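You operate a simulated robot arm through the tools that you are given. There is no shell and no other tool. Be economical: measure what you need, move in short steps, check, and stop when the job is done.

Carry out the task below with a simulated robot arm. There is one attempt and no reset: what you move stays moved.

TASK
Put three of the small bobbins from the top of the side table on top of the brown packet on the top of the side table.
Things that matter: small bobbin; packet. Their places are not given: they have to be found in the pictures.

It is judged by the outcome, as a careful person would: the job done as asked, and still so three seconds after it is handed in. It fails if anything else is knocked over, pushed out of place, dropped, spilled or broken.

THE ROBOT
A 6-joint arm with a two-finger parallel gripper, fixed in place. Base frame: the origin is at the foot of the arm, x ahead of it, y to its left, z up. Lengths are in mm, angles in rad, forces in N, time in s.
With the tool pointing down near the work surface it reaches from about 140 to 580 mm from the base axis. Its first joint turns from -1.152 to 1.152 rad. Payload 2.1 kg.
Tool frame: the origin (TCP) lies between the finger pads and is the grasp point; the fingertips stand 30 mm ahead of it; z points along the fingers, y is the line along which they close. The gripper opens to 94 mm. The fingers are 28 mm wide and 10 mm thick; the gripper's body (50 by 96 mm) begins 55 mm behind the TCP.
Orientation is told as [roll, pitch, yaw] about the base's x, y, z axes, in that order, counted from this pose: with the fingers straight down and closing along the base's y, the tool's x points along the base's -x, its y along +y and its z along -z.

THE INTERFACE
- The arm moves only by the tool jog_arm. Its argument "rows" is a list of rows, each a list of 7 numbers: the closure, from 0 (fully open) to 1 (shut), then the shift along the tool's x, y, z in mm, then the turn, a rotation vector about the tool's x, y, z in rad. In form: [[claw, x, y, z, ax, ay, az], ...]. A call has 1 to 12 rows; each row is the pose to reach, as a shift and turn from the pose commanded when the call began, along the tool's axes at that moment. A row lasts 0.2 s, in which the tool goes at most 50 mm and 0.15 rad; a call with a longer step from one row to the next is refused whole, and so is a gripper value outside its range. A pose out of reach is approached as far as the arm can. The call stops where the force on the tool passes 40 N (or 10 N more than at its start, if that is more) or the arm is blocked; 0.2 s more then pass. The fingers move at their own pace (about 72 mm/s each) and stop on an object; they squeeze with about 38 N. The grip force told is the motor's: it shows also when the fingers shut on nothing. Time passes only in rows, and 0.2 s behind the last, so rows that repeat a pose let the fingers close. It gives the time, the measured TCP pose, the force on the tool (base axes), the opening and the grip force at its end, in the units of the frame above (readings bear some noise).
- Cameras (640 x 400 px; columns grow to the right, rows downward): "scene" is fixed at [58.8, -383.9, 480.8]; the picture's right is [0.70, -0.72, 0.00], its down [-0.49, -0.47, -0.73] and it looks along [0.53, 0.51, -0.68] (base axes); focal length 352 px, centre (320, 200). "wrist" rides on the gripper at [-37, 0, -58] in the tool frame; the picture's right is [0.00, -1.00, 0.00], its down [0.97, 0.00, -0.24] and it looks along [0.24, 0.00, 0.97] (tool axes); focal length 218 px, centre (320, 200).
- get_image(camera): a new picture of that camera. No time passes.
- measure_at(camera, pixels): there is no depth. For up to 12 entries [column, row, z] of the newest picture of that camera ("zoom" is the newest enlarged one), the place [x, y] in the base frame at which the ray of that pixel passes the height z, good to about 2 mm, but the place of the scene camera against the robot may be out by one fixed shift of up to 12 mm in any direction. No time passes.
- close_up(camera, box): a new picture of the part [left, top, right, bottom] of that camera's present view, enlarged. No time passes.
- close_job(): hands the job in; it is judged then, once.

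Work in short steps. Measure before you move; look again where a grasp or a placing could have gone wrong, and mend it. You have 80 turns and 54 pictures in all, the two below and enlarged ones among them. Open the gripper and draw the arm clear of the work before you hand the job in, unless the task says otherwise; then end with one line.

The tools are called after "Call:" as name(argument=value, ...) on one line, values as JSON. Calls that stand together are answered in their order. jog_arm: Moves the arm, as the interface text tells. Its arguments: {"type":"object","properties":{"rows":{"type":"array","items":{"type":"array","items":{"type":"number"}}}},"required":["rows"]} The other tools are called the same way: get_image (camera) takes a picture; measure_at (camera, pixels) gives the place at which the rays of pixels pass given heights; close_up (camera, box) takes an enlarged picture of a part of a camera's view; close_job () hands the job in.

At the start:

```text
t: 0.0
tcp_pos: [183.9, -208.8, 279.8]
tcp_rot: [-0.002, 0.001, 0.0]
wrist_force: [-0.3, -0.4, 0.1]
opening: 93.7
grip_force: 0.1
```

scene: 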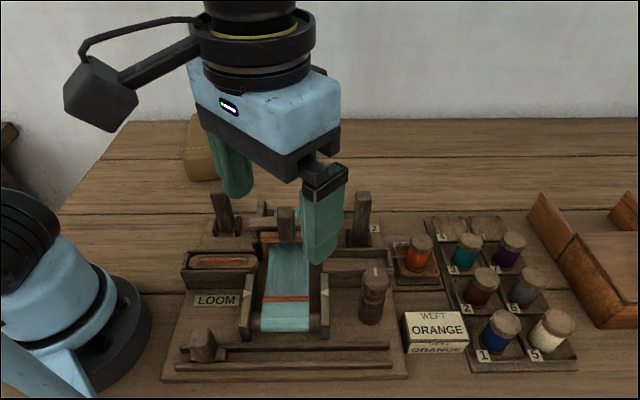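
wrist: 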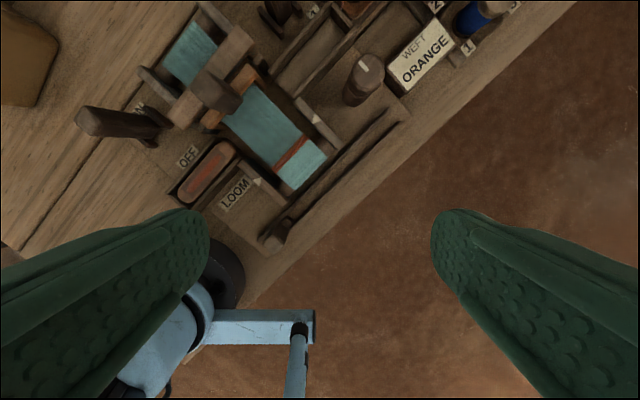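

I see a loom table with a bobbin rack, a brown thing near (200,150), and objects at both edges of the scene. I enlarge those regions first.

Call:
close_up(camera="scene", box=[380, 180, 640, 380])

Call:
close_up(camera="scene", box=[0, 80, 260, 240])

```text
2.00 times, centred on (510, 280) of scene
```

zoom: 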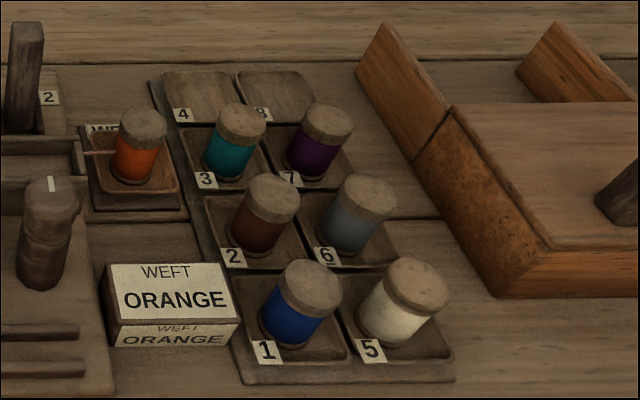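

```text
2.46 times, centred on (130, 160) of scene
```

zoom: 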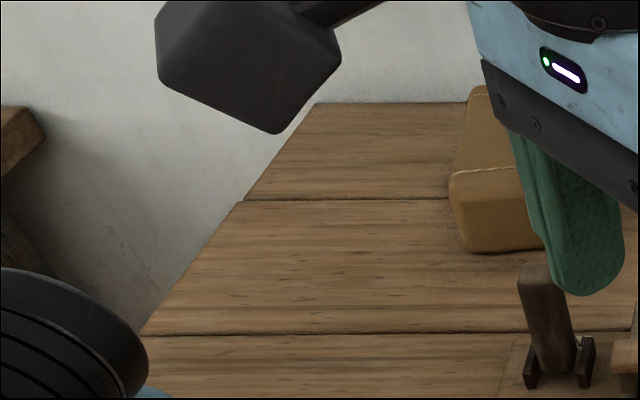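

A second table's corner shows at the far left (0–16, 125), out of the fixed camera's view, to the arm's left. I swing the arm that way, high up, to look with the wrist camera.

Call:
jog_arm(rows=[[0, -20, 35, -20, 0, 0, 0], [0, -40, 75, -40, 0, 0, 0], [0, -56, 117, -50, 0, 0, 0], [0, -56, 160, -50, 0, 0, 0], [0, -56, 205, -50, 0, 0, 0], [0, -56, 250, -50, 0, 0, 0], [0, -56, 295, -50, 0, 0, 0], [0, -56, 340, -50, 0, 0, 0], [0, -56, 380, -50, 0, 0, 0], [0, -56, 420, -50, 0, 0, 0]])

Call:
get_image(camera="wrist")

Call:
get_image(camera="scene")

```text
t: 2.2
tcp_pos: [238.6, 213.2, 330.5]
tcp_rot: [-0.001, -0.001, 0.0]
wrist_force: [0.3, 0.2, -0.2]
opening: 94.2
grip_force: 0.1
```

```text
49 pictures are left
```

wrist: 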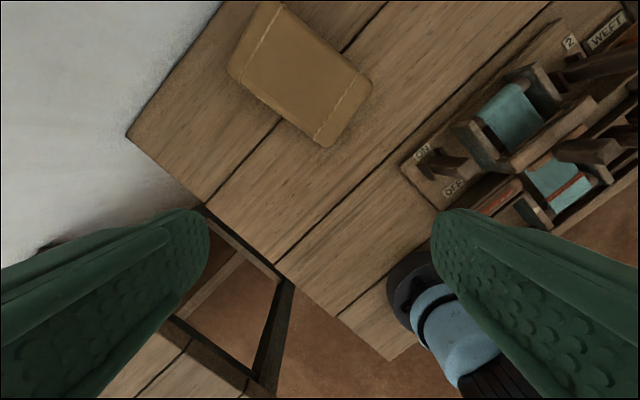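

```text
48 pictures are left
```

scene: 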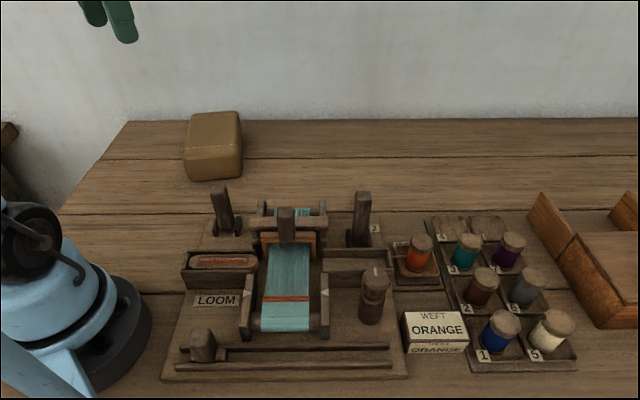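

The brown packet candidate sits at (300,70) in the wrist view on the main table; another surface appears bottom-left (150,370). I move further left to view that surface.

Call:
jog_arm(rows=[[0, 0, 40, -10, 0, 0, 0], [0, 0, 80, -20, 0, 0, 0], [0, 0, 120, -20, 0, 0, 0], [0, 0, 150, -20, 0, 0.1, 0], [0, 0, 170, -20, 0, 0.2, 0]])

Call:
get_image(camera="wrist")

```text
t: 3.4
tcp_pos: [238.4, 380.4, 350.4]
tcp_rot: [-0.002, 0.2, 0.002]
wrist_force: [0.1, 0.3, 0.2]
opening: 93.9
grip_force: 0.0
```

```text
47 pictures are left
```

wrist: 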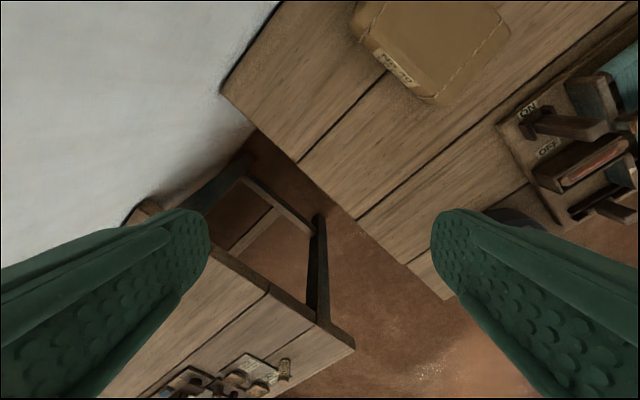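

Small items stand on the side table near (250,375). I enlarge that and measure where it lies.

Call:
close_up(camera="wrist", box=[100, 290, 360, 400])

Call:
measure_at(camera="wrist", pixels=[[285, 370, 0], [285, 370, -100], [285, 370, 100], [354, 348, 0], [134, 205, 0], [220, 90, 0], [447, 300, 0], [400, 20, 0]])

```text
2.46 times, centred on (230, 345) of wrist
```

zoom: 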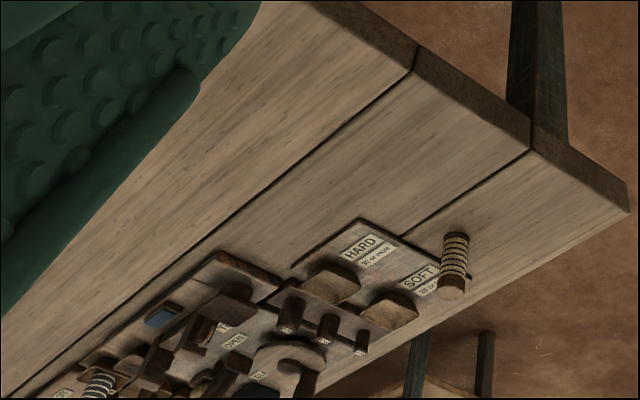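

```text
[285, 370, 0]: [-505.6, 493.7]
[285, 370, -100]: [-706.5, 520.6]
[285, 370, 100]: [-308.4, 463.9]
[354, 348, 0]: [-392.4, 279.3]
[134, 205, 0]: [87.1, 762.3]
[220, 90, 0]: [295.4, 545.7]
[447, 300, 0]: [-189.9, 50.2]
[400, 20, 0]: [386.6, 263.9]
```

That table lies beyond x = -300, out of reach, so the table in front needs a full survey. I read the packet's label and swing back to look over the right-hand part.

Call:
close_up(camera="wrist", box=[340, 0, 520, 110])

Call:
jog_arm(rows=[[0, 0, -30, 0, 0, -0.1, 0], [0, 0, -70, 0, 0, -0.2, 0], [0, -20, -110, 0, 0, -0.2, 0], [0, -40, -155, 0, 0, -0.2, 0], [0, -50, -200, 0, 0, -0.2, 0], [0, -50, -245, 0, 0, -0.2, 0], [0, -50, -290, 0, 0, -0.2, 0], [0, -50, -335, 0, 0, -0.2, 0], [0, -50, -380, 0, 0, -0.2, 0]])

Call:
get_image(camera="wrist")

```text
3.56 times, centred on (430, 55) of wrist
```

zoom: 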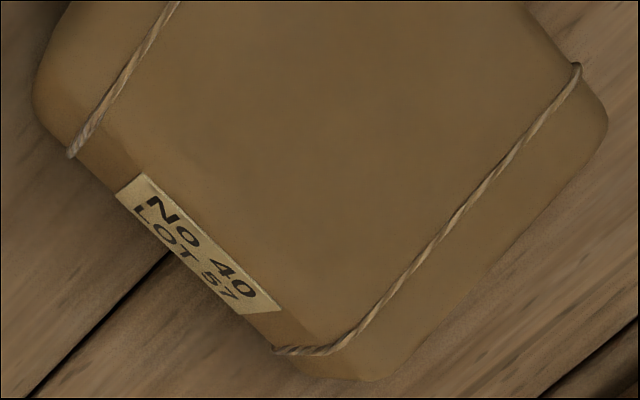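

```text
t: 5.4
tcp_pos: [291.5, 2.2, 340.9]
tcp_rot: [0.001, 0.0, -0.001]
wrist_force: [-0.3, -0.2, -0.7]
opening: 93.9
grip_force: 0.0
```

```text
44 pictures are left
```

wrist: 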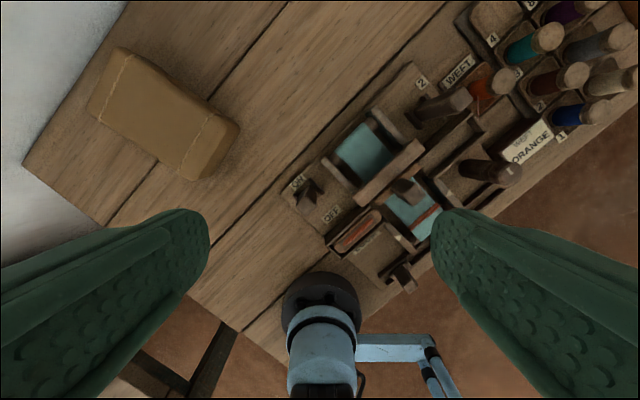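

I continue right and tilt the camera forward to see the rest of the table.

Call:
jog_arm(rows=[[0, 0, -40, 0, 0, 0, 0], [0, 0, -80, 0, 0, -0.1, 0], [0, 0, -120, 0, 0, -0.2, 0], [0, 0, -160, 0, 0, -0.3, 0], [0, 0, -200, 0, 0, -0.4, 0], [0, 0, -240, 0, 0, -0.4, 0]])

Call:
get_image(camera="wrist")

```text
t: 6.8
tcp_pos: [290.5, -238.7, 340.6]
tcp_rot: [-0.001, -0.401, 0.001]
wrist_force: [0.8, -1.4, -0.4]
opening: 93.7
grip_force: 0.0
```

```text
43 pictures are left
```

wrist: 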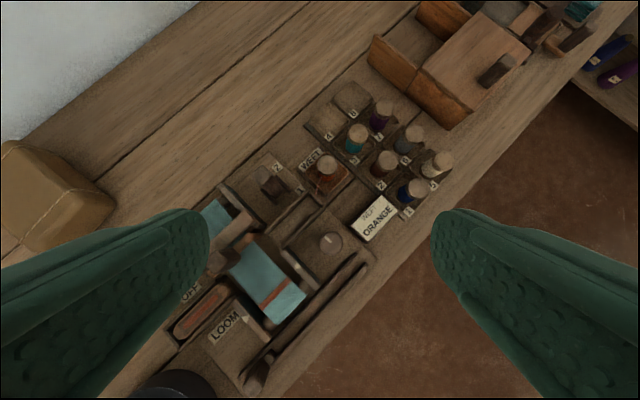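

Call:
close_up(camera="wrist", box=[360, 0, 640, 140])

Call:
measure_at(camera="wrist", pixels=[[620, 50, 0], [560, 30, 0], [590, 70, 0], [480, 60, 30], [425, 160, 50], [380, 110, 50]])

```text
2.29 times, centred on (500, 70) of wrist
```

zoom: 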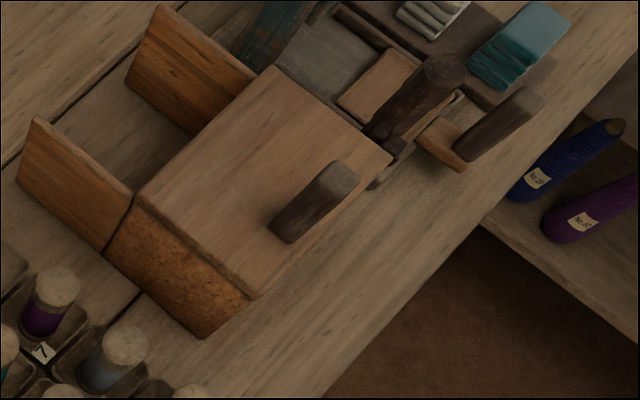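

```text
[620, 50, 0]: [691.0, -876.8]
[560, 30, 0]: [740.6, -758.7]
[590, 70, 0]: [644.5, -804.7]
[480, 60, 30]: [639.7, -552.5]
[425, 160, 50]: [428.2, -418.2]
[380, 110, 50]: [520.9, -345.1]
```

The rack bobbins (caps at (410,190), (383,163), (357,138)…) are the small ones on this reachable table; orange is in use at the loom. I level the tool, move over the rack and look straight at it.

Call:
jog_arm(rows=[[0, 0, -20, 0, 0, 0.1, 0], [0, 0, -40, 0, 0, 0.2, 0], [0, 0, -60, 0, 0, 0.3, 0], [0, 0, -60, 0, 0, 0.4, 0]])

Call:
jog_arm(rows=[[0, -20, -10, 20, 0, 0, 0.14], [0, -40, -20, 40, 0, 0, 0.28], [0, -50, -30, 60, 0, 0, 0.42], [0, -50, -40, 80, 0, 0, 0.56], [0, -50, -40, 80, 0, 0, 0.7], [0, -50, -40, 80, 0, 0, 0.785]])

Call:
get_image(camera="wrist")

```text
t: 7.8
tcp_pos: [290.6, -297.9, 339.7]
tcp_rot: [-0.001, 0.002, 0.0]
wrist_force: [0.1, 0.5, 0.1]
opening: 93.8
grip_force: 0.1
```

```text
t: 9.2
tcp_pos: [341.1, -338.6, 259.0]
tcp_rot: [-0.001, -0.002, -0.787]
wrist_force: [0.2, -0.4, -0.3]
opening: 93.7
grip_force: 0.0
```

```text
41 pictures are left
```

wrist: 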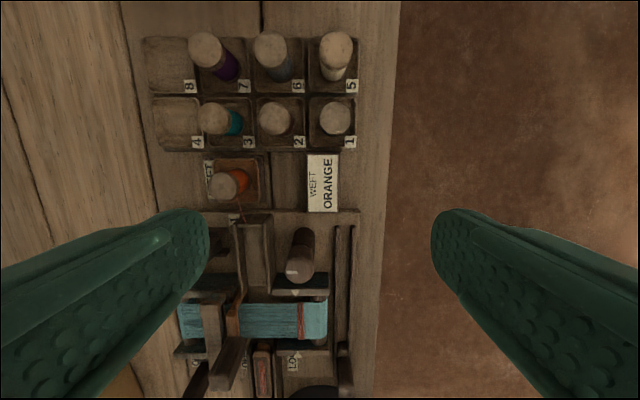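

The view is now square with the rack: caps of 1 at (336,117), 2 at (275,117), 3 at (214,118). I measure caps at candidate heights and cell labels at rack height.

Call:
measure_at(camera="wrist", pixels=[[350, 142, 5], [298, 141, 5], [247, 141, 5], [336, 117, 40], [336, 117, 60], [275, 117, 40], [275, 117, 60], [214, 118, 40], [214, 118, 60], [336, 48, 60], [320, 117, 60], [352, 117, 60]])

Call:
close_up(camera="wrist", box=[130, 20, 380, 220])

Call:
measure_at(camera="scene", pixels=[[508, 326, 40], [508, 326, 60], [487, 278, 40], [487, 278, 60], [468, 241, 40], [468, 241, 60], [484, 354, 5], [467, 310, 5]])

```text
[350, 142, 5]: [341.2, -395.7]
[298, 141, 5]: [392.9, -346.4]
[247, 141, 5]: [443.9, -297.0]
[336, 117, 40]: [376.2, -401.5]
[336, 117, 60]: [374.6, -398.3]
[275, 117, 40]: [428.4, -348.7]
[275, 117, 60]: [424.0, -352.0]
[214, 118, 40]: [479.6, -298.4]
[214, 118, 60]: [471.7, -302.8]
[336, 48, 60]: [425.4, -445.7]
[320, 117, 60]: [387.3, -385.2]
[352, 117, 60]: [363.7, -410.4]
```

```text
2.00 times, centred on (255, 120) of wrist
```

zoom: 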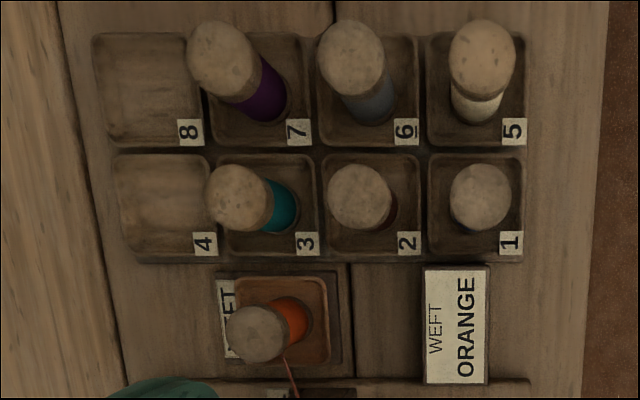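

```text
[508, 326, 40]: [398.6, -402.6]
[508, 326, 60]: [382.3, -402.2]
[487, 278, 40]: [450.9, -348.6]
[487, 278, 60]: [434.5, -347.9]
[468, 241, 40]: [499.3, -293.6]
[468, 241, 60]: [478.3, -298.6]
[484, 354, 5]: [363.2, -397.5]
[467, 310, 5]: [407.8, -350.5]
```

Caps stand near z≈55, about 35 mm wide, at 71 mm pitch; 1, 2 and 3 are within reach. Before grasping I go and measure the packet from above.

Call:
jog_arm(rows=[[0, 15, 0, -20, 0, 0, -0.14], [0, 30, 20, -40, 0, 0, -0.28], [0, 30, 55, -40, 0, 0, -0.42], [0, 30, 95, -40, 0, 0, -0.56], [0, 30, 135, -40, 0, 0, -0.7], [0, 30, 175, -40, 0, 0, -0.785], [0, 30, 220, -40, 0, 0, -0.785], [0, 30, 265, -40, 0, 0, -0.785], [0, 30, 300, -40, 0, 0, -0.785]])

```text
t: 11.2
tcp_pos: [501.9, -107.8, 285.0]
tcp_rot: [-0.001, -0.001, -0.001]
wrist_force: [0.0, -0.3, 0.6]
opening: 94.1
grip_force: 0.1
out of reach, approached as far as the arm can: row 8, 9
```

Now at yaw 0; I travel to a spot behind the packet so the camera sees it.

Call:
jog_arm(rows=[[0, 25, 40, 0, 0, 0, 0], [0, 50, 80, 0, 0, 0, 0], [0, 75, 120, 0, 0, 0, 0], [0, 100, 160, 0, 0, 0, 0], [0, 120, 200, 0, 0, 0, 0], [0, 140, 240, 0, 0, 0, 0], [0, 160, 280, 0, 0, 0, 0], [0, 180, 320, 0, 0, 0, 0], [0, 180, 350, 0, 0, 0, 0]])

Call:
get_image(camera="wrist")

Call:
close_up(camera="scene", box=[150, 90, 280, 190])

```text
t: 13.2
tcp_pos: [325.9, 240.5, 285.1]
tcp_rot: [-0.001, 0.0, 0.0]
wrist_force: [0.9, -0.7, -0.3]
opening: 94.0
grip_force: 0.1
```

```text
39 pictures are left
```

wrist: 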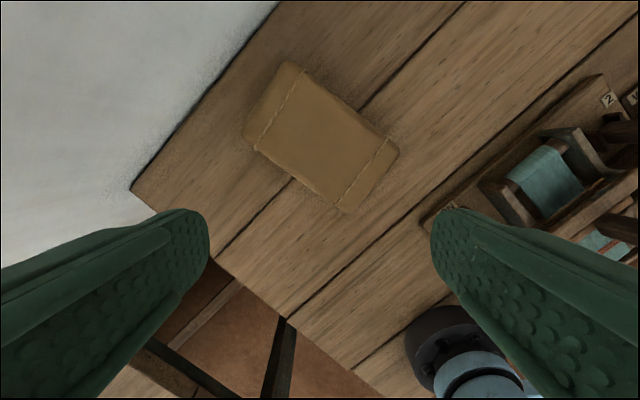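

```text
4.00 times, centred on (215, 140) of scene
```

zoom: 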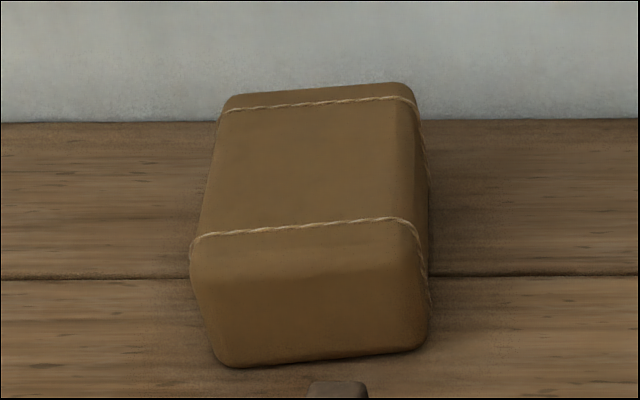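

The packet's twine lines run (300,80)–(255,150) and (390,138)–(335,207). I measure at several heights in both views to find the packet's top height.

Call:
measure_at(camera="wrist", pixels=[[390, 138, 40], [390, 138, 80], [335, 207, 40], [335, 207, 80], [255, 150, 40], [255, 150, 80], [300, 80, 40], [300, 80, 80], [350, 213, 0], [398, 152, 0]])

Call:
measure_at(camera="scene", pixels=[[237.5, 146, 40], [237.5, 146, 80], [184, 149.5, 40], [184, 149.5, 80], [191, 117, 40], [191, 117, 80], [238, 114.5, 40], [238, 114.5, 80], [195, 181, 0], [241, 177, 0]])

Call:
jog_arm(rows=[[0, -30, 0, 0, 0, 0, 0], [0, -60, 10, 0, 0, 0, 0], [0, -90, 20, 0, 0, 0, 0]])

Call:
get_image(camera="wrist")

```text
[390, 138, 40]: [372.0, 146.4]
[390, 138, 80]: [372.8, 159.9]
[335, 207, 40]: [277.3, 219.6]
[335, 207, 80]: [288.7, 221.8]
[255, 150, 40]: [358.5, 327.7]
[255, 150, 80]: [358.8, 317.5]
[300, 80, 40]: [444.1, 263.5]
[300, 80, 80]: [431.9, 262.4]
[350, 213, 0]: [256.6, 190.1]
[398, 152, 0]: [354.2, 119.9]
```

```text
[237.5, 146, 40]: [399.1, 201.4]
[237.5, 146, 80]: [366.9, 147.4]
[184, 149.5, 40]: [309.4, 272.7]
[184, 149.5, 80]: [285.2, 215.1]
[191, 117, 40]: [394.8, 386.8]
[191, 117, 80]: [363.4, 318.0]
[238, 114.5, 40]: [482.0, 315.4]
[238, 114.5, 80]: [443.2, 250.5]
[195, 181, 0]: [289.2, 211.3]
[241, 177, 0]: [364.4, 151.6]
```

```text
t: 14.0
tcp_pos: [413.5, 260.1, 286.5]
tcp_rot: [-0.001, 0.001, 0.0]
wrist_force: [0.0, -0.5, -0.6]
opening: 94.0
grip_force: 0.1
```

```text
37 pictures are left
```

wrist: 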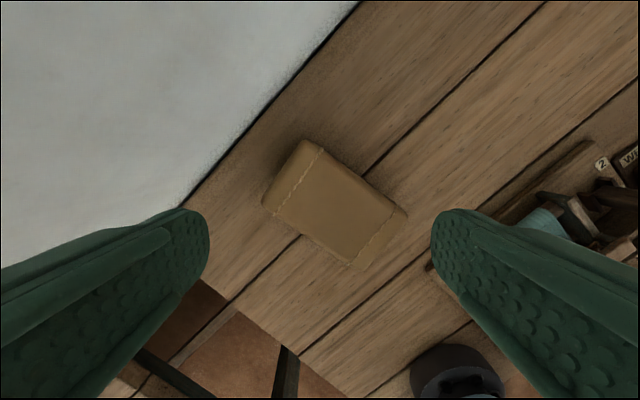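

Call:
close_up(camera="wrist", box=[240, 120, 420, 280])

Call:
measure_at(camera="wrist", pixels=[[398, 208, 60], [398, 208, 80], [349, 264, 60], [349, 264, 80], [275, 216, 60], [275, 216, 80], [321, 148, 60], [321, 148, 80]])

```text
2.50 times, centred on (330, 200) of wrist
```

zoom: 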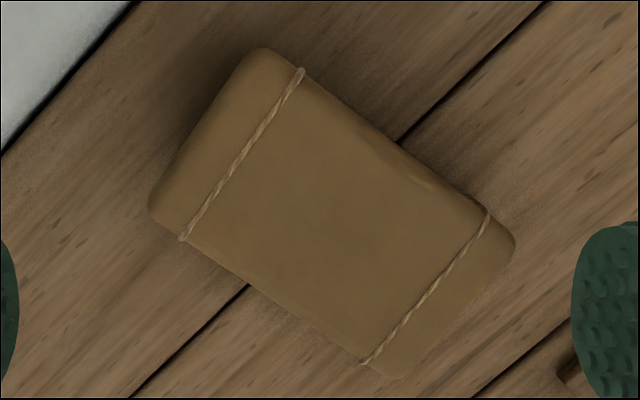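

```text
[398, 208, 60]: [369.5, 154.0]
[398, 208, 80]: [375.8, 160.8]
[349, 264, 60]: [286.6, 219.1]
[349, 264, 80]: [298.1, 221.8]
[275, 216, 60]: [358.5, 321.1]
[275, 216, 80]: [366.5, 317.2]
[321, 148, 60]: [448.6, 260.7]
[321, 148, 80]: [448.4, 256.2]
```

Both views agree: packet top spans a ~127 × 109 mm flat between twines, centred near (365,239), height ~60–75, long axis direction (0.57,0.82). I go back toward bobbin 1.

Call:
jog_arm(rows=[[0, 20, -30, 0, 0, 0, 0], [0, 45, -70, 0, 0, 0, 0], [0, 70, -110, 0, 0, 0, 0], [0, 90, -150, 0, 0, 0, 0], [0, 100, -195, 0, 0, 0, 0], [0, 100, -240, 0, 0, 0, -0.0], [0, 100, -285, 0, 0, 0, 0.13], [0, 100, -330, 0, 0, 0, 0.27], [0, 100, -375, 0, 0, 0, 0.41], [0, 100, -420, 0, 0, 0, 0.55], [0, 100, -465, 0, 0, 0, 0.69], [0.36, 95, -510, 0, 0, 0, 0.785]])

```text
t: 16.6
tcp_pos: [314.3, -254.4, 281.3]
tcp_rot: [0.0, 0.0, -0.785]
wrist_force: [-0.6, 0.0, -0.1]
opening: 60.1
grip_force: 0.2
```

Call:
jog_arm(rows=[[0.36, -25, -15, 25, 0, 0, 0], [0.36, -52, -30, 50, 0, 0, 0], [0.36, -78, -45, 75, 0, 0, 0], [0.36, -103, -60, 100, 0, 0, 0], [0.36, -103, -60, 111, 0, 0, 0]])

Call:
get_image(camera="wrist")

```text
t: 17.8
tcp_pos: [348.2, -364.7, 174.5]
tcp_rot: [0.0, -0.003, -0.786]
wrist_force: [0.5, 0.2, 0.3]
opening: 60.0
grip_force: 0.1
```

```text
35 pictures are left
```

wrist: 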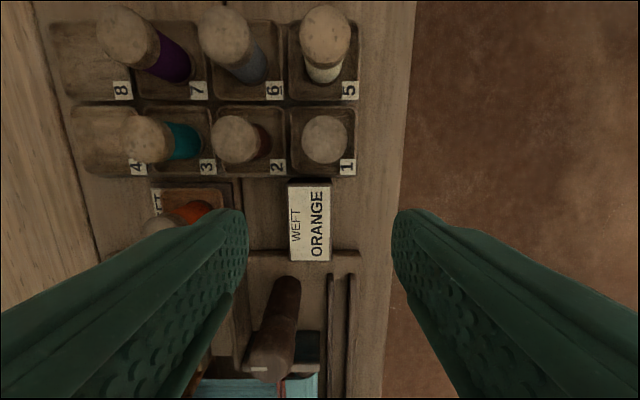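

Cap 1 is at (325,139), cap 2 at (240,139), cap 3 at (150,140). I measure at several heights to triangulate with the earlier view.

Call:
measure_at(camera="wrist", pixels=[[325, 139, 40], [325, 139, 50], [325, 139, 60], [240, 139, 40], [240, 139, 50], [240, 139, 60], [150, 140, 50], [150, 140, 60], [302, 139, 50], [348, 139, 50], [348, 166, 5], [277, 167, 5]])

```text
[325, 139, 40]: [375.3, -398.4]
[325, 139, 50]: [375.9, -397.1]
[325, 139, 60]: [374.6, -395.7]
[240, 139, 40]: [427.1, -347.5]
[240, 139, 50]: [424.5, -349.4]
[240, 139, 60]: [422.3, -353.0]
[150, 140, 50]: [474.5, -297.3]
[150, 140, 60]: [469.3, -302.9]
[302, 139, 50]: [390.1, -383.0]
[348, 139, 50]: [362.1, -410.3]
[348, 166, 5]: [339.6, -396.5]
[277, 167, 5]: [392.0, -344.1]
```

Bobbin 1's cap centre is (375.5,-398), ~39 mm wide. I move over it and descend to z≈85 with the fingers at 60 mm, then check.

Call:
jog_arm(rows=[[0.36, -20, -2, 0, 0, 0, 0], [0.36, -43, -4, 5, 0, 0, 0], [0.36, -43, -4, 40, 0, 0, 0], [0.36, -43, -4, 70, 0, 0, 0], [0.36, -43, -4, 85, 0, 0, 0], [0.36, -43, -4, 85, 0, 0, 0]])

Call:
get_image(camera="wrist")

Call:
close_up(camera="scene", box=[430, 240, 610, 380])

```text
t: 19.2
tcp_pos: [375.2, -396.5, 88.1]
tcp_rot: [0.001, 0.0, -0.785]
wrist_force: [0.4, 0.5, 0.3]
opening: 60.4
grip_force: 0.0
```

```text
34 pictures are left
```

wrist: 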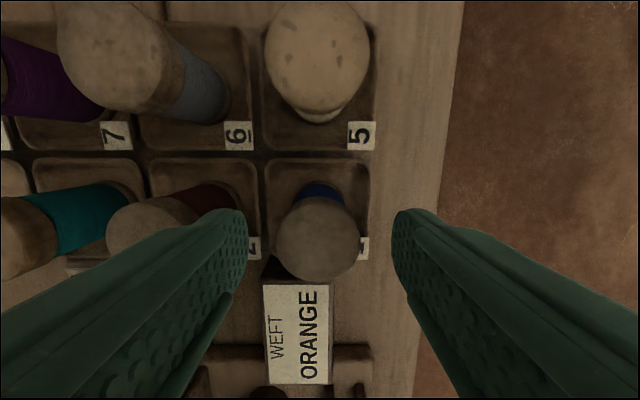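

```text
2.86 times, centred on (520, 310) of scene
```

zoom: 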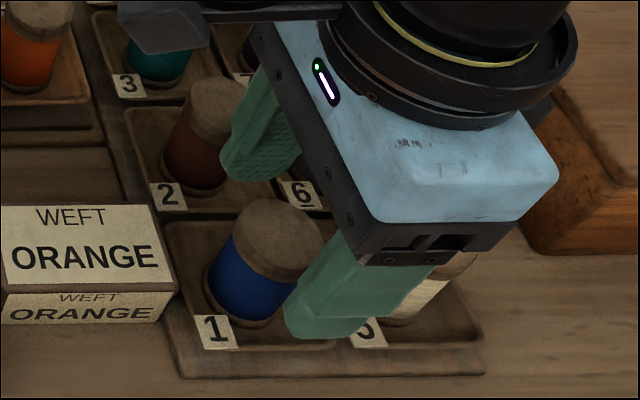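

Call:
measure_at(camera="wrist", pixels=[[318, 238, 45], [318, 238, 55], [318, 238, 65], [276, 238, 55], [360, 238, 55]])

```text
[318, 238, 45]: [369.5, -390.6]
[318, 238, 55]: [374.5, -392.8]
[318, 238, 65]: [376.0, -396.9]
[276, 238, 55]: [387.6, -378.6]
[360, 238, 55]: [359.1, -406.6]
```

Cap top appears at z≈60, centred under the tool. I lower to z≈51 slowly and close.

Call:
jog_arm(rows=[[0.36, 0, 0, 12, 0, 0, 0], [0.36, 0, 0, 24, 0, 0, 0], [0.36, 0, 0, 36, 0, 0, 0], [0.36, 0, 0, 36, 0, 0, 0], [0.6, 0, 0, 36, 0, 0, 0], [0.7, 0, 0, 36, 0, 0, 0], [0.7, 0, 0, 36, 0, 0, 0]])

Call:
close_up(camera="scene", box=[430, 240, 610, 380])

```text
t: 20.8
tcp_pos: [373.9, -397.7, 52.6]
tcp_rot: [0.0, -0.002, -0.783]
wrist_force: [2.3, 4.4, 32.2]
opening: 40.8
grip_force: 11.1
```

```text
2.86 times, centred on (520, 310) of scene
```

zoom: 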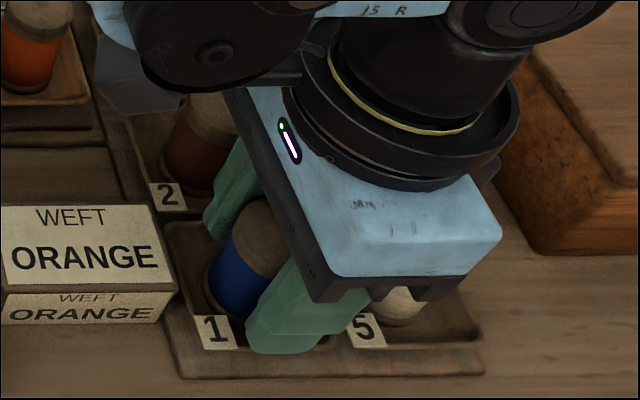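

The cap is held at 40.8 mm but there is 32 N upward force, likely a fingertip on the tray lip. I raise 3 mm with a firm squeeze and read again.

Call:
jog_arm(rows=[[0.7, 0, 0, -3, 0, 0, 0], [0.8, 0, 0, -3, 0, 0, 0], [0.8, 0, 0, -3, 0, 0, 0]])

```text
t: 21.6
tcp_pos: [375.4, -397.6, 55.2]
tcp_rot: [0.0, -0.002, -0.786]
wrist_force: [0.3, 0.4, 0.5]
opening: 32.3
grip_force: 37.9
```

Call:
close_up(camera="wrist", box=[200, 140, 440, 320])

Call:
close_up(camera="scene", box=[430, 240, 610, 380])

```text
2.22 times, centred on (320, 230) of wrist
```

zoom: 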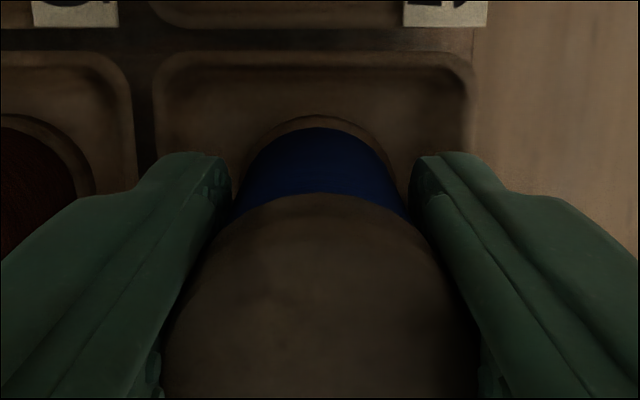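

```text
2.86 times, centred on (520, 310) of scene
```

zoom: 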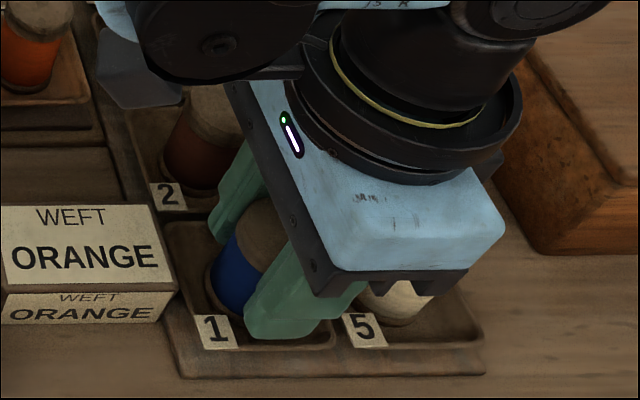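

The bobbin is between the pads (32.3 mm, 38 N). I lift it.

Call:
jog_arm(rows=[[0.8, 0, 0, -10, 0, 0, 0], [0.8, 0, 0, -25, 0, 0, 0], [0.8, 0, 0, -45, 0, 0, 0], [0.8, 15, 0, -75, 0, 0, 0], [0.8, 45, 0, -105, 0, 0, 0], [0.8, 80, 0, -130, 0, 0, 0]])

Call:
get_image(camera="scene")

```text
t: 23.0
tcp_pos: [317.6, -338.9, 187.3]
tcp_rot: [0.001, -0.003, -0.785]
wrist_force: [0.0, 0.0, -0.1]
opening: 32.2
grip_force: 37.8
```

```text
29 pictures are left
```

scene: 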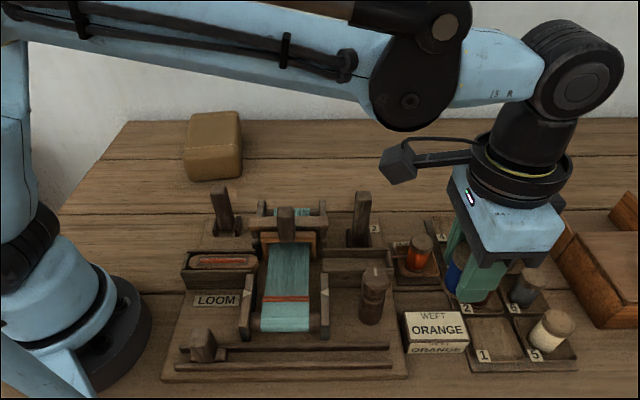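

Bobbin 1 is lifted, cell empty. I carry it toward the packet, turning on the way.

Call:
jog_arm(rows=[[0.8, 29, 27, -5, 0, 0, -0.14], [0.8, 58, 55, -10, 0, 0, -0.28], [0.8, 87, 82, -15, 0, 0, -0.42], [0.8, 115, 110, -15, 0, 0, -0.56], [0.8, 144, 137, -15, 0, 0, -0.7], [0.8, 173, 165, -15, 0, 0, -0.84], [0.8, 202, 192, -15, 0, 0, -0.98], [0.8, 231, 220, -15, 0, 0, -1.12]])

```text
t: 24.8
tcp_pos: [311.5, -23.0, 200.6]
tcp_rot: [-0.001, -0.001, 0.337]
wrist_force: [0.4, -0.3, -0.9]
opening: 32.2
grip_force: 37.9
```

Call:
jog_arm(rows=[[0.8, -24, 36, 0, 0, 0, -0.1], [0.8, -49, 73, 0, 0, 0, -0.2], [0.8, -73, 109, 0, 0, 0, -0.3], [0.8, -98, 145, 0, 0, 0, -0.4], [0.8, -122, 181, 0, 0, 0, -0.5], [0.8, -147, 217, 0, 0, 0, -0.6], [0.8, -171, 254, 0, 0, 0, -0.623], [0.8, -171, 254, 10, 0, 0, -0.623]])

Call:
get_image(camera="wrist")

Call:
get_image(camera="scene")

```text
t: 26.6
tcp_pos: [390.5, 274.8, 190.4]
tcp_rot: [-0.001, 0.0, 0.958]
wrist_force: [0.6, -0.5, -0.2]
opening: 32.2
grip_force: 37.9
```

```text
28 pictures are left
```

wrist: 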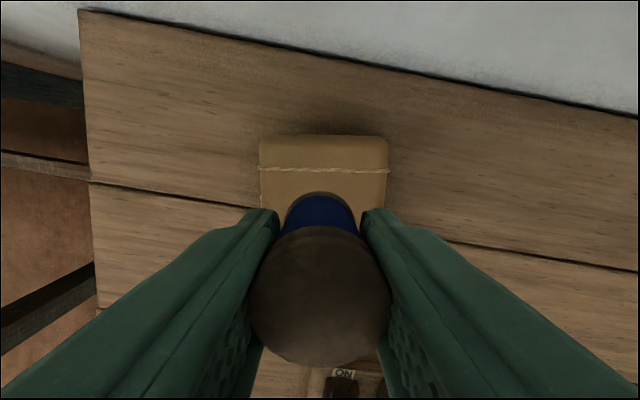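

```text
27 pictures are left
```

scene: 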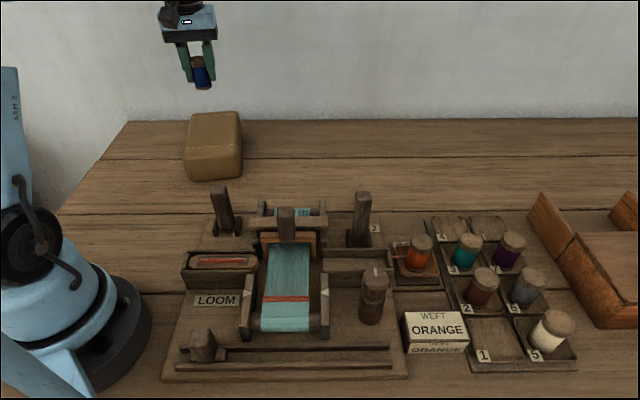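

Well aligned with the packet. I check the far twine (258,170)/(388,172) position relative to the tool.

Call:
measure_at(camera="wrist", pixels=[[325, 169, 60], [325, 169, 70], [325, 169, 80], [259, 169, 70], [388, 171, 70], [325, 135, 60]])

```text
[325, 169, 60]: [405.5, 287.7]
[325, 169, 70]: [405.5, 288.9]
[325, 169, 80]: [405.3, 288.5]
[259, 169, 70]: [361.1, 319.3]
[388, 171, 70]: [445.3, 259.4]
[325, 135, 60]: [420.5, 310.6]
```

Call:
jog_arm(rows=[[0.8, 3, 0, 25, 0, 0, 0], [0.8, 3, 0, 50, 0, 0, 0], [0.8, 3, 0, 60, 0, 0, 0], [0.8, 3, 0, 64, 0, 0, 0], [0.8, 3, 0, 68, 0, 0, 0]])

Call:
close_up(camera="scene", box=[150, 70, 280, 190])

```text
t: 27.8
tcp_pos: [389.4, 273.3, 122.4]
tcp_rot: [0.0, -0.002, 0.958]
wrist_force: [-1.1, -0.9, 0.1]
opening: 32.0
grip_force: 38.2
```

```text
3.33 times, centred on (215, 130) of scene
```

zoom: 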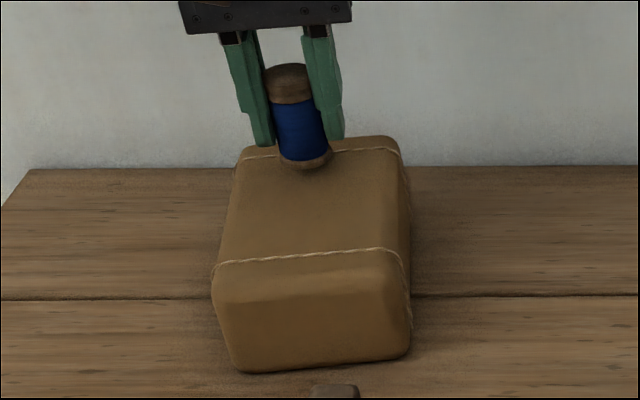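

No contact yet at z=122. I step down gently.

Call:
jog_arm(rows=[[0.8, 0, 0, 2, 0, 0, 0], [0.8, 0, 0, 4, 0, 0, 0], [0.8, 0, 0, 4, 0, 0, 0]])

Call:
jog_arm(rows=[[0.8, 0, 0, 2, 0, 0, 0], [0.8, 0, 0, 4, 0, 0, 0], [0.8, 0, 0, 4, 0, 0, 0]])

```text
t: 28.6
tcp_pos: [388.3, 271.8, 117.9]
tcp_rot: [-0.001, -0.001, 0.958]
wrist_force: [-0.9, -0.4, 0.5]
opening: 32.3
grip_force: 38.1
```

```text
t: 29.4
tcp_pos: [388.6, 271.5, 113.5]
tcp_rot: [-0.001, 0.001, 0.958]
wrist_force: [0.4, 0.0, 0.2]
opening: 32.2
grip_force: 37.6
```

Call:
jog_arm(rows=[[0.8, 0, 0, 2, 0, 0, 0], [0.8, 0, 0, 4, 0, 0, 0], [0.8, 0, 0, 4, 0, 0, 0]])

Call:
jog_arm(rows=[[0.8, 0, 0, 2, 0, 0, 0], [0.8, 0, 0, 3, 0, 0, 0], [0.8, 0, 0, 3, 0, 0, 0]])

Call:
close_up(camera="scene", box=[150, 70, 280, 190])

```text
t: 30.2
tcp_pos: [387.8, 272.2, 111.0]
tcp_rot: [-0.003, 0.001, 0.957]
wrist_force: [0.3, -2.0, 29.5]
opening: 32.1
grip_force: 37.6
```

```text
t: 31.0
tcp_pos: [387.4, 272.5, 107.5]
tcp_rot: [0.0, -0.001, 0.96]
wrist_force: [0.3, -2.8, 29.5]
opening: 32.2
grip_force: 38.0
```

```text
3.33 times, centred on (215, 130) of scene
```

zoom: 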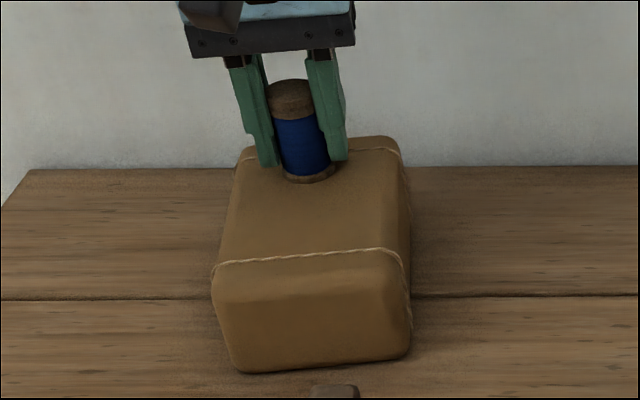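

Contact came at TCP z≈111 (29 N), so the bobbin is seated. I open moderately and rise.

Call:
jog_arm(rows=[[0.6, 0, 0, 0, 0, 0, 0], [0.45, 0, 0, 0, 0, 0, 0], [0.4, 0, 0, 0, 0, 0, 0], [0.4, 0, 0, -15, 0, 0, 0], [0.4, 0, 0, -45, 0, 0, 0], [0.4, 0, 0, -80, 0, 0, 0], [0.36, 20, 0, -100, 0, 0, 0]])

Call:
get_image(camera="wrist")

```text
t: 32.6
tcp_pos: [375.8, 256.3, 208.0]
tcp_rot: [-0.001, -0.001, 0.96]
wrist_force: [0.1, -0.4, -0.3]
opening: 59.9
grip_force: 0.0
```

```text
24 pictures are left
```

wrist: 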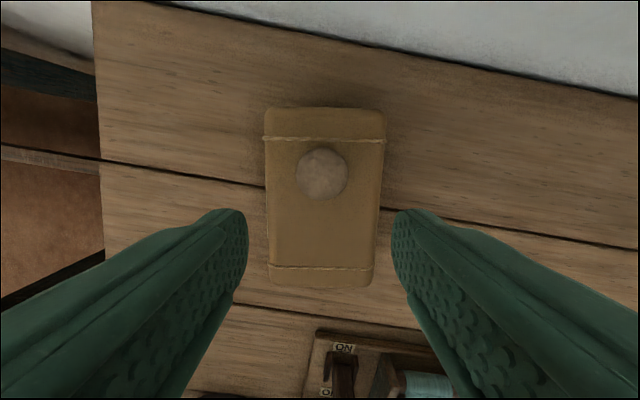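

Bobbin 1 stands upright on the packet. I return for bobbin 2.

Call:
jog_arm(rows=[[0.36, 38, -15, 0, 0, 0, 0.14], [0.36, 76, -30, 0, 0, 0, 0.28], [0.36, 114, -46, 0, 0, 0, 0.42], [0.36, 152, -61, 0, 0, 0, 0.56], [0.36, 190, -76, 0, 0, 0, 0.7], [0.36, 228, -92, 0, 0, 0, 0.84], [0.36, 266, -107, 0, 0, 0, 0.98]])

```text
t: 34.2
tcp_pos: [312.5, -23.9, 208.0]
tcp_rot: [0.0, 0.001, -0.025]
wrist_force: [0.5, -0.5, 0.3]
opening: 60.4
grip_force: 0.0
```

Call:
jog_arm(rows=[[0.36, -5, -42, 0, 0, 0, 0.13], [0.36, -15, -84, 0, 0, 0, 0.26], [0.36, -28, -126, 0, 0, 0, 0.39], [0.36, -45, -168, 5, 0, 0, 0.52], [0.36, -60, -210, 15, 0, 0, 0.65], [0.36, -75, -252, 25, 0, 0, 0.765], [0.36, -88, -289, 33, 0, 0, 0.765], [0.36, -88, -289, 33, 0, 0, 0.765]])

Call:
get_image(camera="wrist")

```text
t: 36.0
tcp_pos: [390.7, -314.4, 174.1]
tcp_rot: [-0.001, 0.0, -0.788]
wrist_force: [0.8, -0.4, 0.4]
opening: 60.0
grip_force: 0.1
```

```text
23 pictures are left
```

wrist: 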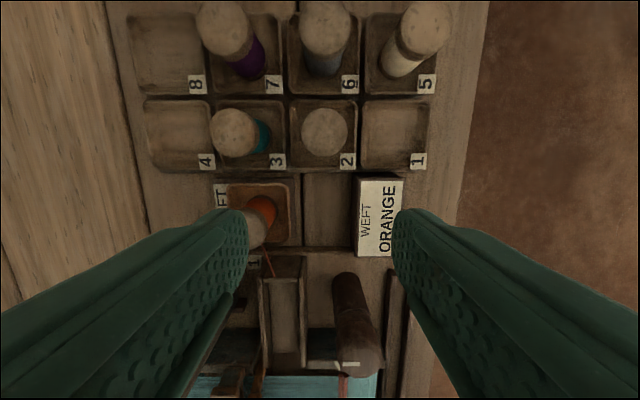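

Call:
measure_at(camera="wrist", pixels=[[325, 132, 55], [325, 132, 60], [325, 132, 65], [234, 132, 60], [302, 132, 60], [348, 132, 60]])

```text
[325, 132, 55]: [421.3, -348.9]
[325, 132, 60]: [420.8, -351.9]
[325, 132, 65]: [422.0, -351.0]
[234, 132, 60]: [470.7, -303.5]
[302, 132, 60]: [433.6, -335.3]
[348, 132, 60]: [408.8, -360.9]
```

Bobbin 2's cap centre is (421.5,-350.5). I go above it at z≈90 and check the centring.

Call:
jog_arm(rows=[[0.36, -24, -2, 0, 0, 0, 0], [0.36, -47, -4, 5, 0, 0, 0], [0.36, -47, -4, 40, 0, 0, 0], [0.36, -47, -4, 70, 0, 0, 0], [0.36, -47, -4, 84, 0, 0, 0], [0.36, -47, -4, 84, 0, 0, 0]])

Call:
get_image(camera="wrist")

Call:
measure_at(camera="wrist", pixels=[[318, 238, 60], [320, 238, 65]])

```text
t: 37.4
tcp_pos: [424.2, -351.6, 91.6]
tcp_rot: [-0.002, -0.003, -0.787]
wrist_force: [-0.5, -1.2, 0.1]
opening: 60.4
grip_force: 0.1
```

```text
22 pictures are left
```

wrist: 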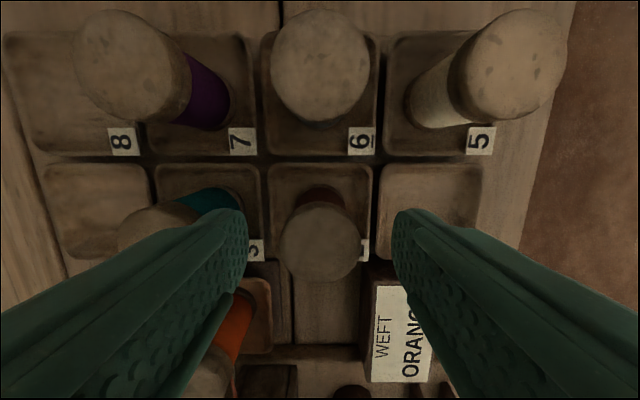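

```text
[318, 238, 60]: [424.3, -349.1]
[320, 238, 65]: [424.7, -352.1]
```

Centred (cap at (320,241)). I descend to z≈56 and close.

Call:
jog_arm(rows=[[0.36, 0, 0, 12, 0, 0, 0], [0.36, 0, 0, 24, 0, 0, 0], [0.36, 0, 0, 34, 0, 0, 0], [0.36, 0, 0, 35, 0, 0, 0], [0.5, 0, 0, 35, 0, 0, 0], [0.65, 0, 0, 35, 0, 0, 0], [0.8, 0, 0, 35, 0, 0, 0], [0.8, 0, 0, 35, 0, 0, 0]])

```text
t: 39.2
tcp_pos: [423.3, -351.4, 57.2]
tcp_rot: [0.0, -0.001, -0.788]
wrist_force: [-0.2, -0.2, 0.2]
opening: 32.8
grip_force: 37.8
```

Gripped cleanly (32.8 mm, no contact force). I lift and retract.

Call:
jog_arm(rows=[[0.8, 0, 0, -10, 0, 0, 0], [0.8, 0, 0, -25, 0, 0, 0], [0.8, 0, 0, -45, 0, 0, 0], [0.8, 10, 0, -75, 0, 0, 0], [0.8, 40, 0, -105, 0, 0, 0], [0.8, 75, 0, -135, 0, 0, 0], [0.8, 110, 0, -145, 0, 0, 0], [0.8, 150, 0, -145, 0, 0, 0]])

Call:
get_image(camera="scene")

```text
t: 41.0
tcp_pos: [316.2, -249.8, 202.3]
tcp_rot: [0.001, -0.002, -0.787]
wrist_force: [1.2, -0.1, -0.2]
opening: 32.9
grip_force: 38.1
```

```text
21 pictures are left
```

scene: 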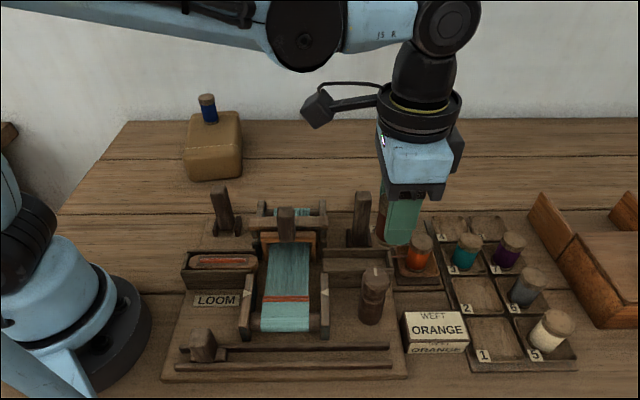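

Bobbin 2 is out; nothing else moved. Carrying it toward the packet.

Call:
jog_arm(rows=[[0.8, 20, 20, 0, 0, 0, -0.14], [0.8, 41, 39, 0, 0, 0, -0.28], [0.8, 61, 59, 0, 0, 0, -0.42], [0.8, 82, 78, 0, 0, 0, -0.56], [0.8, 102, 98, 0, 0, 0, -0.7], [0.8, 123, 118, 0, 0, 0, -0.84], [0.8, 144, 137, 0, 0, 0, -0.98], [0.8, 164, 157, 0, 0, 0, -1.12]])

```text
t: 42.8
tcp_pos: [311.8, -18.1, 202.4]
tcp_rot: [-0.003, -0.001, 0.336]
wrist_force: [-0.2, -0.6, 0.5]
opening: 32.7
grip_force: 38.0
```

Call:
jog_arm(rows=[[0.8, -22, 37, 0, 0, 0, -0.11], [0.8, -44, 75, 0, 0, 0, -0.22], [0.8, -67, 112, 0, 0, 0, -0.33], [0.8, -89, 149, 0, 0, 0, -0.44], [0.8, -112, 187, 0, 0, 0, -0.55], [0.8, -134, 224, 0, 0, 0, -0.624], [0.8, -134, 224, 10, 0, 0, -0.624]])

Call:
get_image(camera="wrist")

```text
t: 44.4
tcp_pos: [365.3, 237.6, 191.9]
tcp_rot: [-0.001, -0.002, 0.958]
wrist_force: [0.3, 0.3, -0.6]
opening: 32.6
grip_force: 37.5
```

```text
20 pictures are left
```

wrist: 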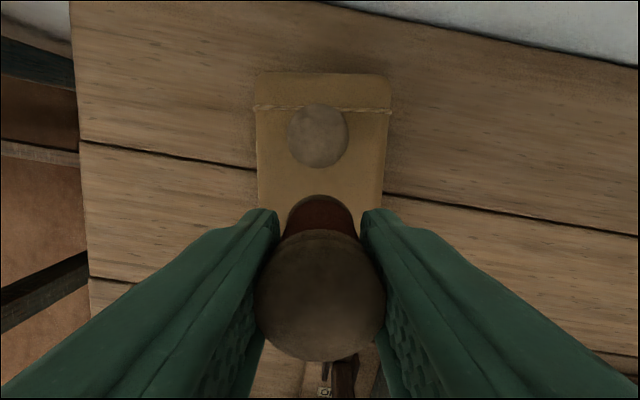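

Call:
measure_at(camera="wrist", pixels=[[318, 136, 115], [287, 136, 115], [349, 136, 115]])

Call:
jog_arm(rows=[[0.8, 2, 0, 25, 0, 0, 0], [0.8, 2, 0, 50, 0, 0, 0], [0.8, 2, 0, 65, 0, 0, 0], [0.8, 2, 0, 71, 0, 0, 0], [0.8, 2, 0, 74, 0, 0, 0], [0.8, 2, 0, 74, 0, 0, 0]])

Call:
close_up(camera="scene", box=[150, 70, 280, 190])

```text
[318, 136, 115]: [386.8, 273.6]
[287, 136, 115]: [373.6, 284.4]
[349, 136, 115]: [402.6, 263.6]
```

```text
t: 45.8
tcp_pos: [364.8, 237.5, 117.4]
tcp_rot: [-0.002, 0.001, 0.956]
wrist_force: [-1.4, 1.0, -0.3]
opening: 32.9
grip_force: 37.7
```

```text
3.33 times, centred on (215, 130) of scene
```

zoom: 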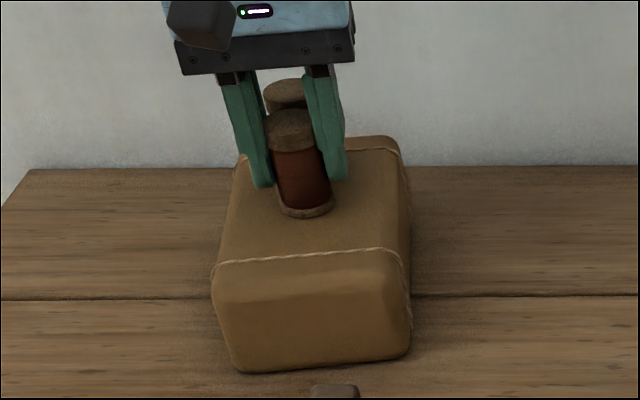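

Spacing to bobbin 1 is 42 mm, clear. I step down to the expected contact at z≈112–113.

Call:
jog_arm(rows=[[0.8, 0, 0, 2, 0, 0, 0], [0.8, 0, 0, 4, 0, 0, 0], [0.8, 0, 0, 4, 0, 0, 0]])

Call:
jog_arm(rows=[[0.8, 0, 0, 1.5, 0, 0, 0], [0.8, 0, 0, 1.5, 0, 0, 0]])

```text
t: 46.6
tcp_pos: [364.0, 236.5, 113.3]
tcp_rot: [-0.001, 0.004, 0.957]
wrist_force: [-3.5, -3.1, 29.0]
opening: 32.8
grip_force: 38.4
```

```text
t: 47.2
tcp_pos: [364.9, 236.3, 110.8]
tcp_rot: [0.0, 0.0, 0.957]
wrist_force: [-5.9, -2.8, 28.2]
opening: 32.4
grip_force: 37.9
```

Seated (29 N at z≈113). Release and rise.

Call:
jog_arm(rows=[[0.6, 0, 0, 0, 0, 0, 0], [0.45, 0, 0, 0, 0, 0, 0], [0.4, 0, 0, 0, 0, 0, 0], [0.4, 0, 0, -15, 0, 0, 0], [0.4, 0, 0, -45, 0, 0, 0], [0.4, 0, 0, -80, 0, 0, 0], [0.36, 20, 0, -98, 0, 0, 0]])

Call:
get_image(camera="wrist")

```text
t: 48.8
tcp_pos: [349.4, 218.7, 209.3]
tcp_rot: [-0.002, 0.0, 0.956]
wrist_force: [0.0, 0.4, 0.2]
opening: 60.3
grip_force: 0.0
```

```text
18 pictures are left
```

wrist: 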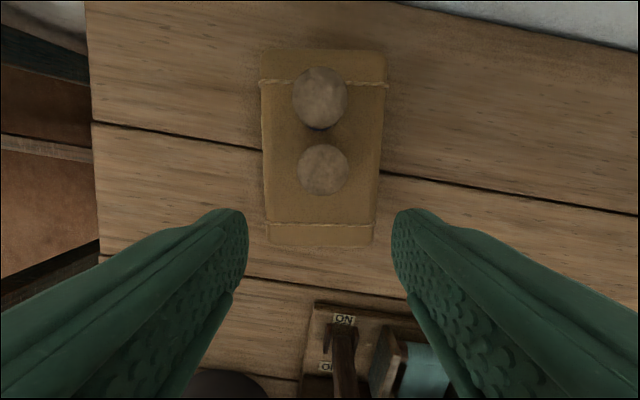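

Both stand. I check the room for the third one, up to the near twine (320,224), then head back.

Call:
measure_at(camera="wrist", pixels=[[323, 169, 115], [320, 224, 63], [320, 245, 50], [320, 238, 60]])

Call:
jog_arm(rows=[[0.36, 36, -11, 0, 0, 0, 0.14], [0.36, 71, -22, 0, 0, 0, 0.28], [0.36, 107, -33, 0, 0, 0, 0.42], [0.36, 142, -45, 0, 0, 0, 0.56], [0.36, 178, -56, 0, 0, 0, 0.7], [0.36, 213, -67, 0, 0, 0, 0.84], [0.36, 220, -100, 0, 0, 0, 0.98]])

```text
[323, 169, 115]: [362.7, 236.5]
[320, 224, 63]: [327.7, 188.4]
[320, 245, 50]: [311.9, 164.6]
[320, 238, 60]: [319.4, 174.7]
```

```text
t: 50.4
tcp_pos: [306.5, -18.9, 209.8]
tcp_rot: [0.0, 0.0, -0.027]
wrist_force: [-0.1, -0.5, 0.1]
opening: 60.1
grip_force: 0.0
```

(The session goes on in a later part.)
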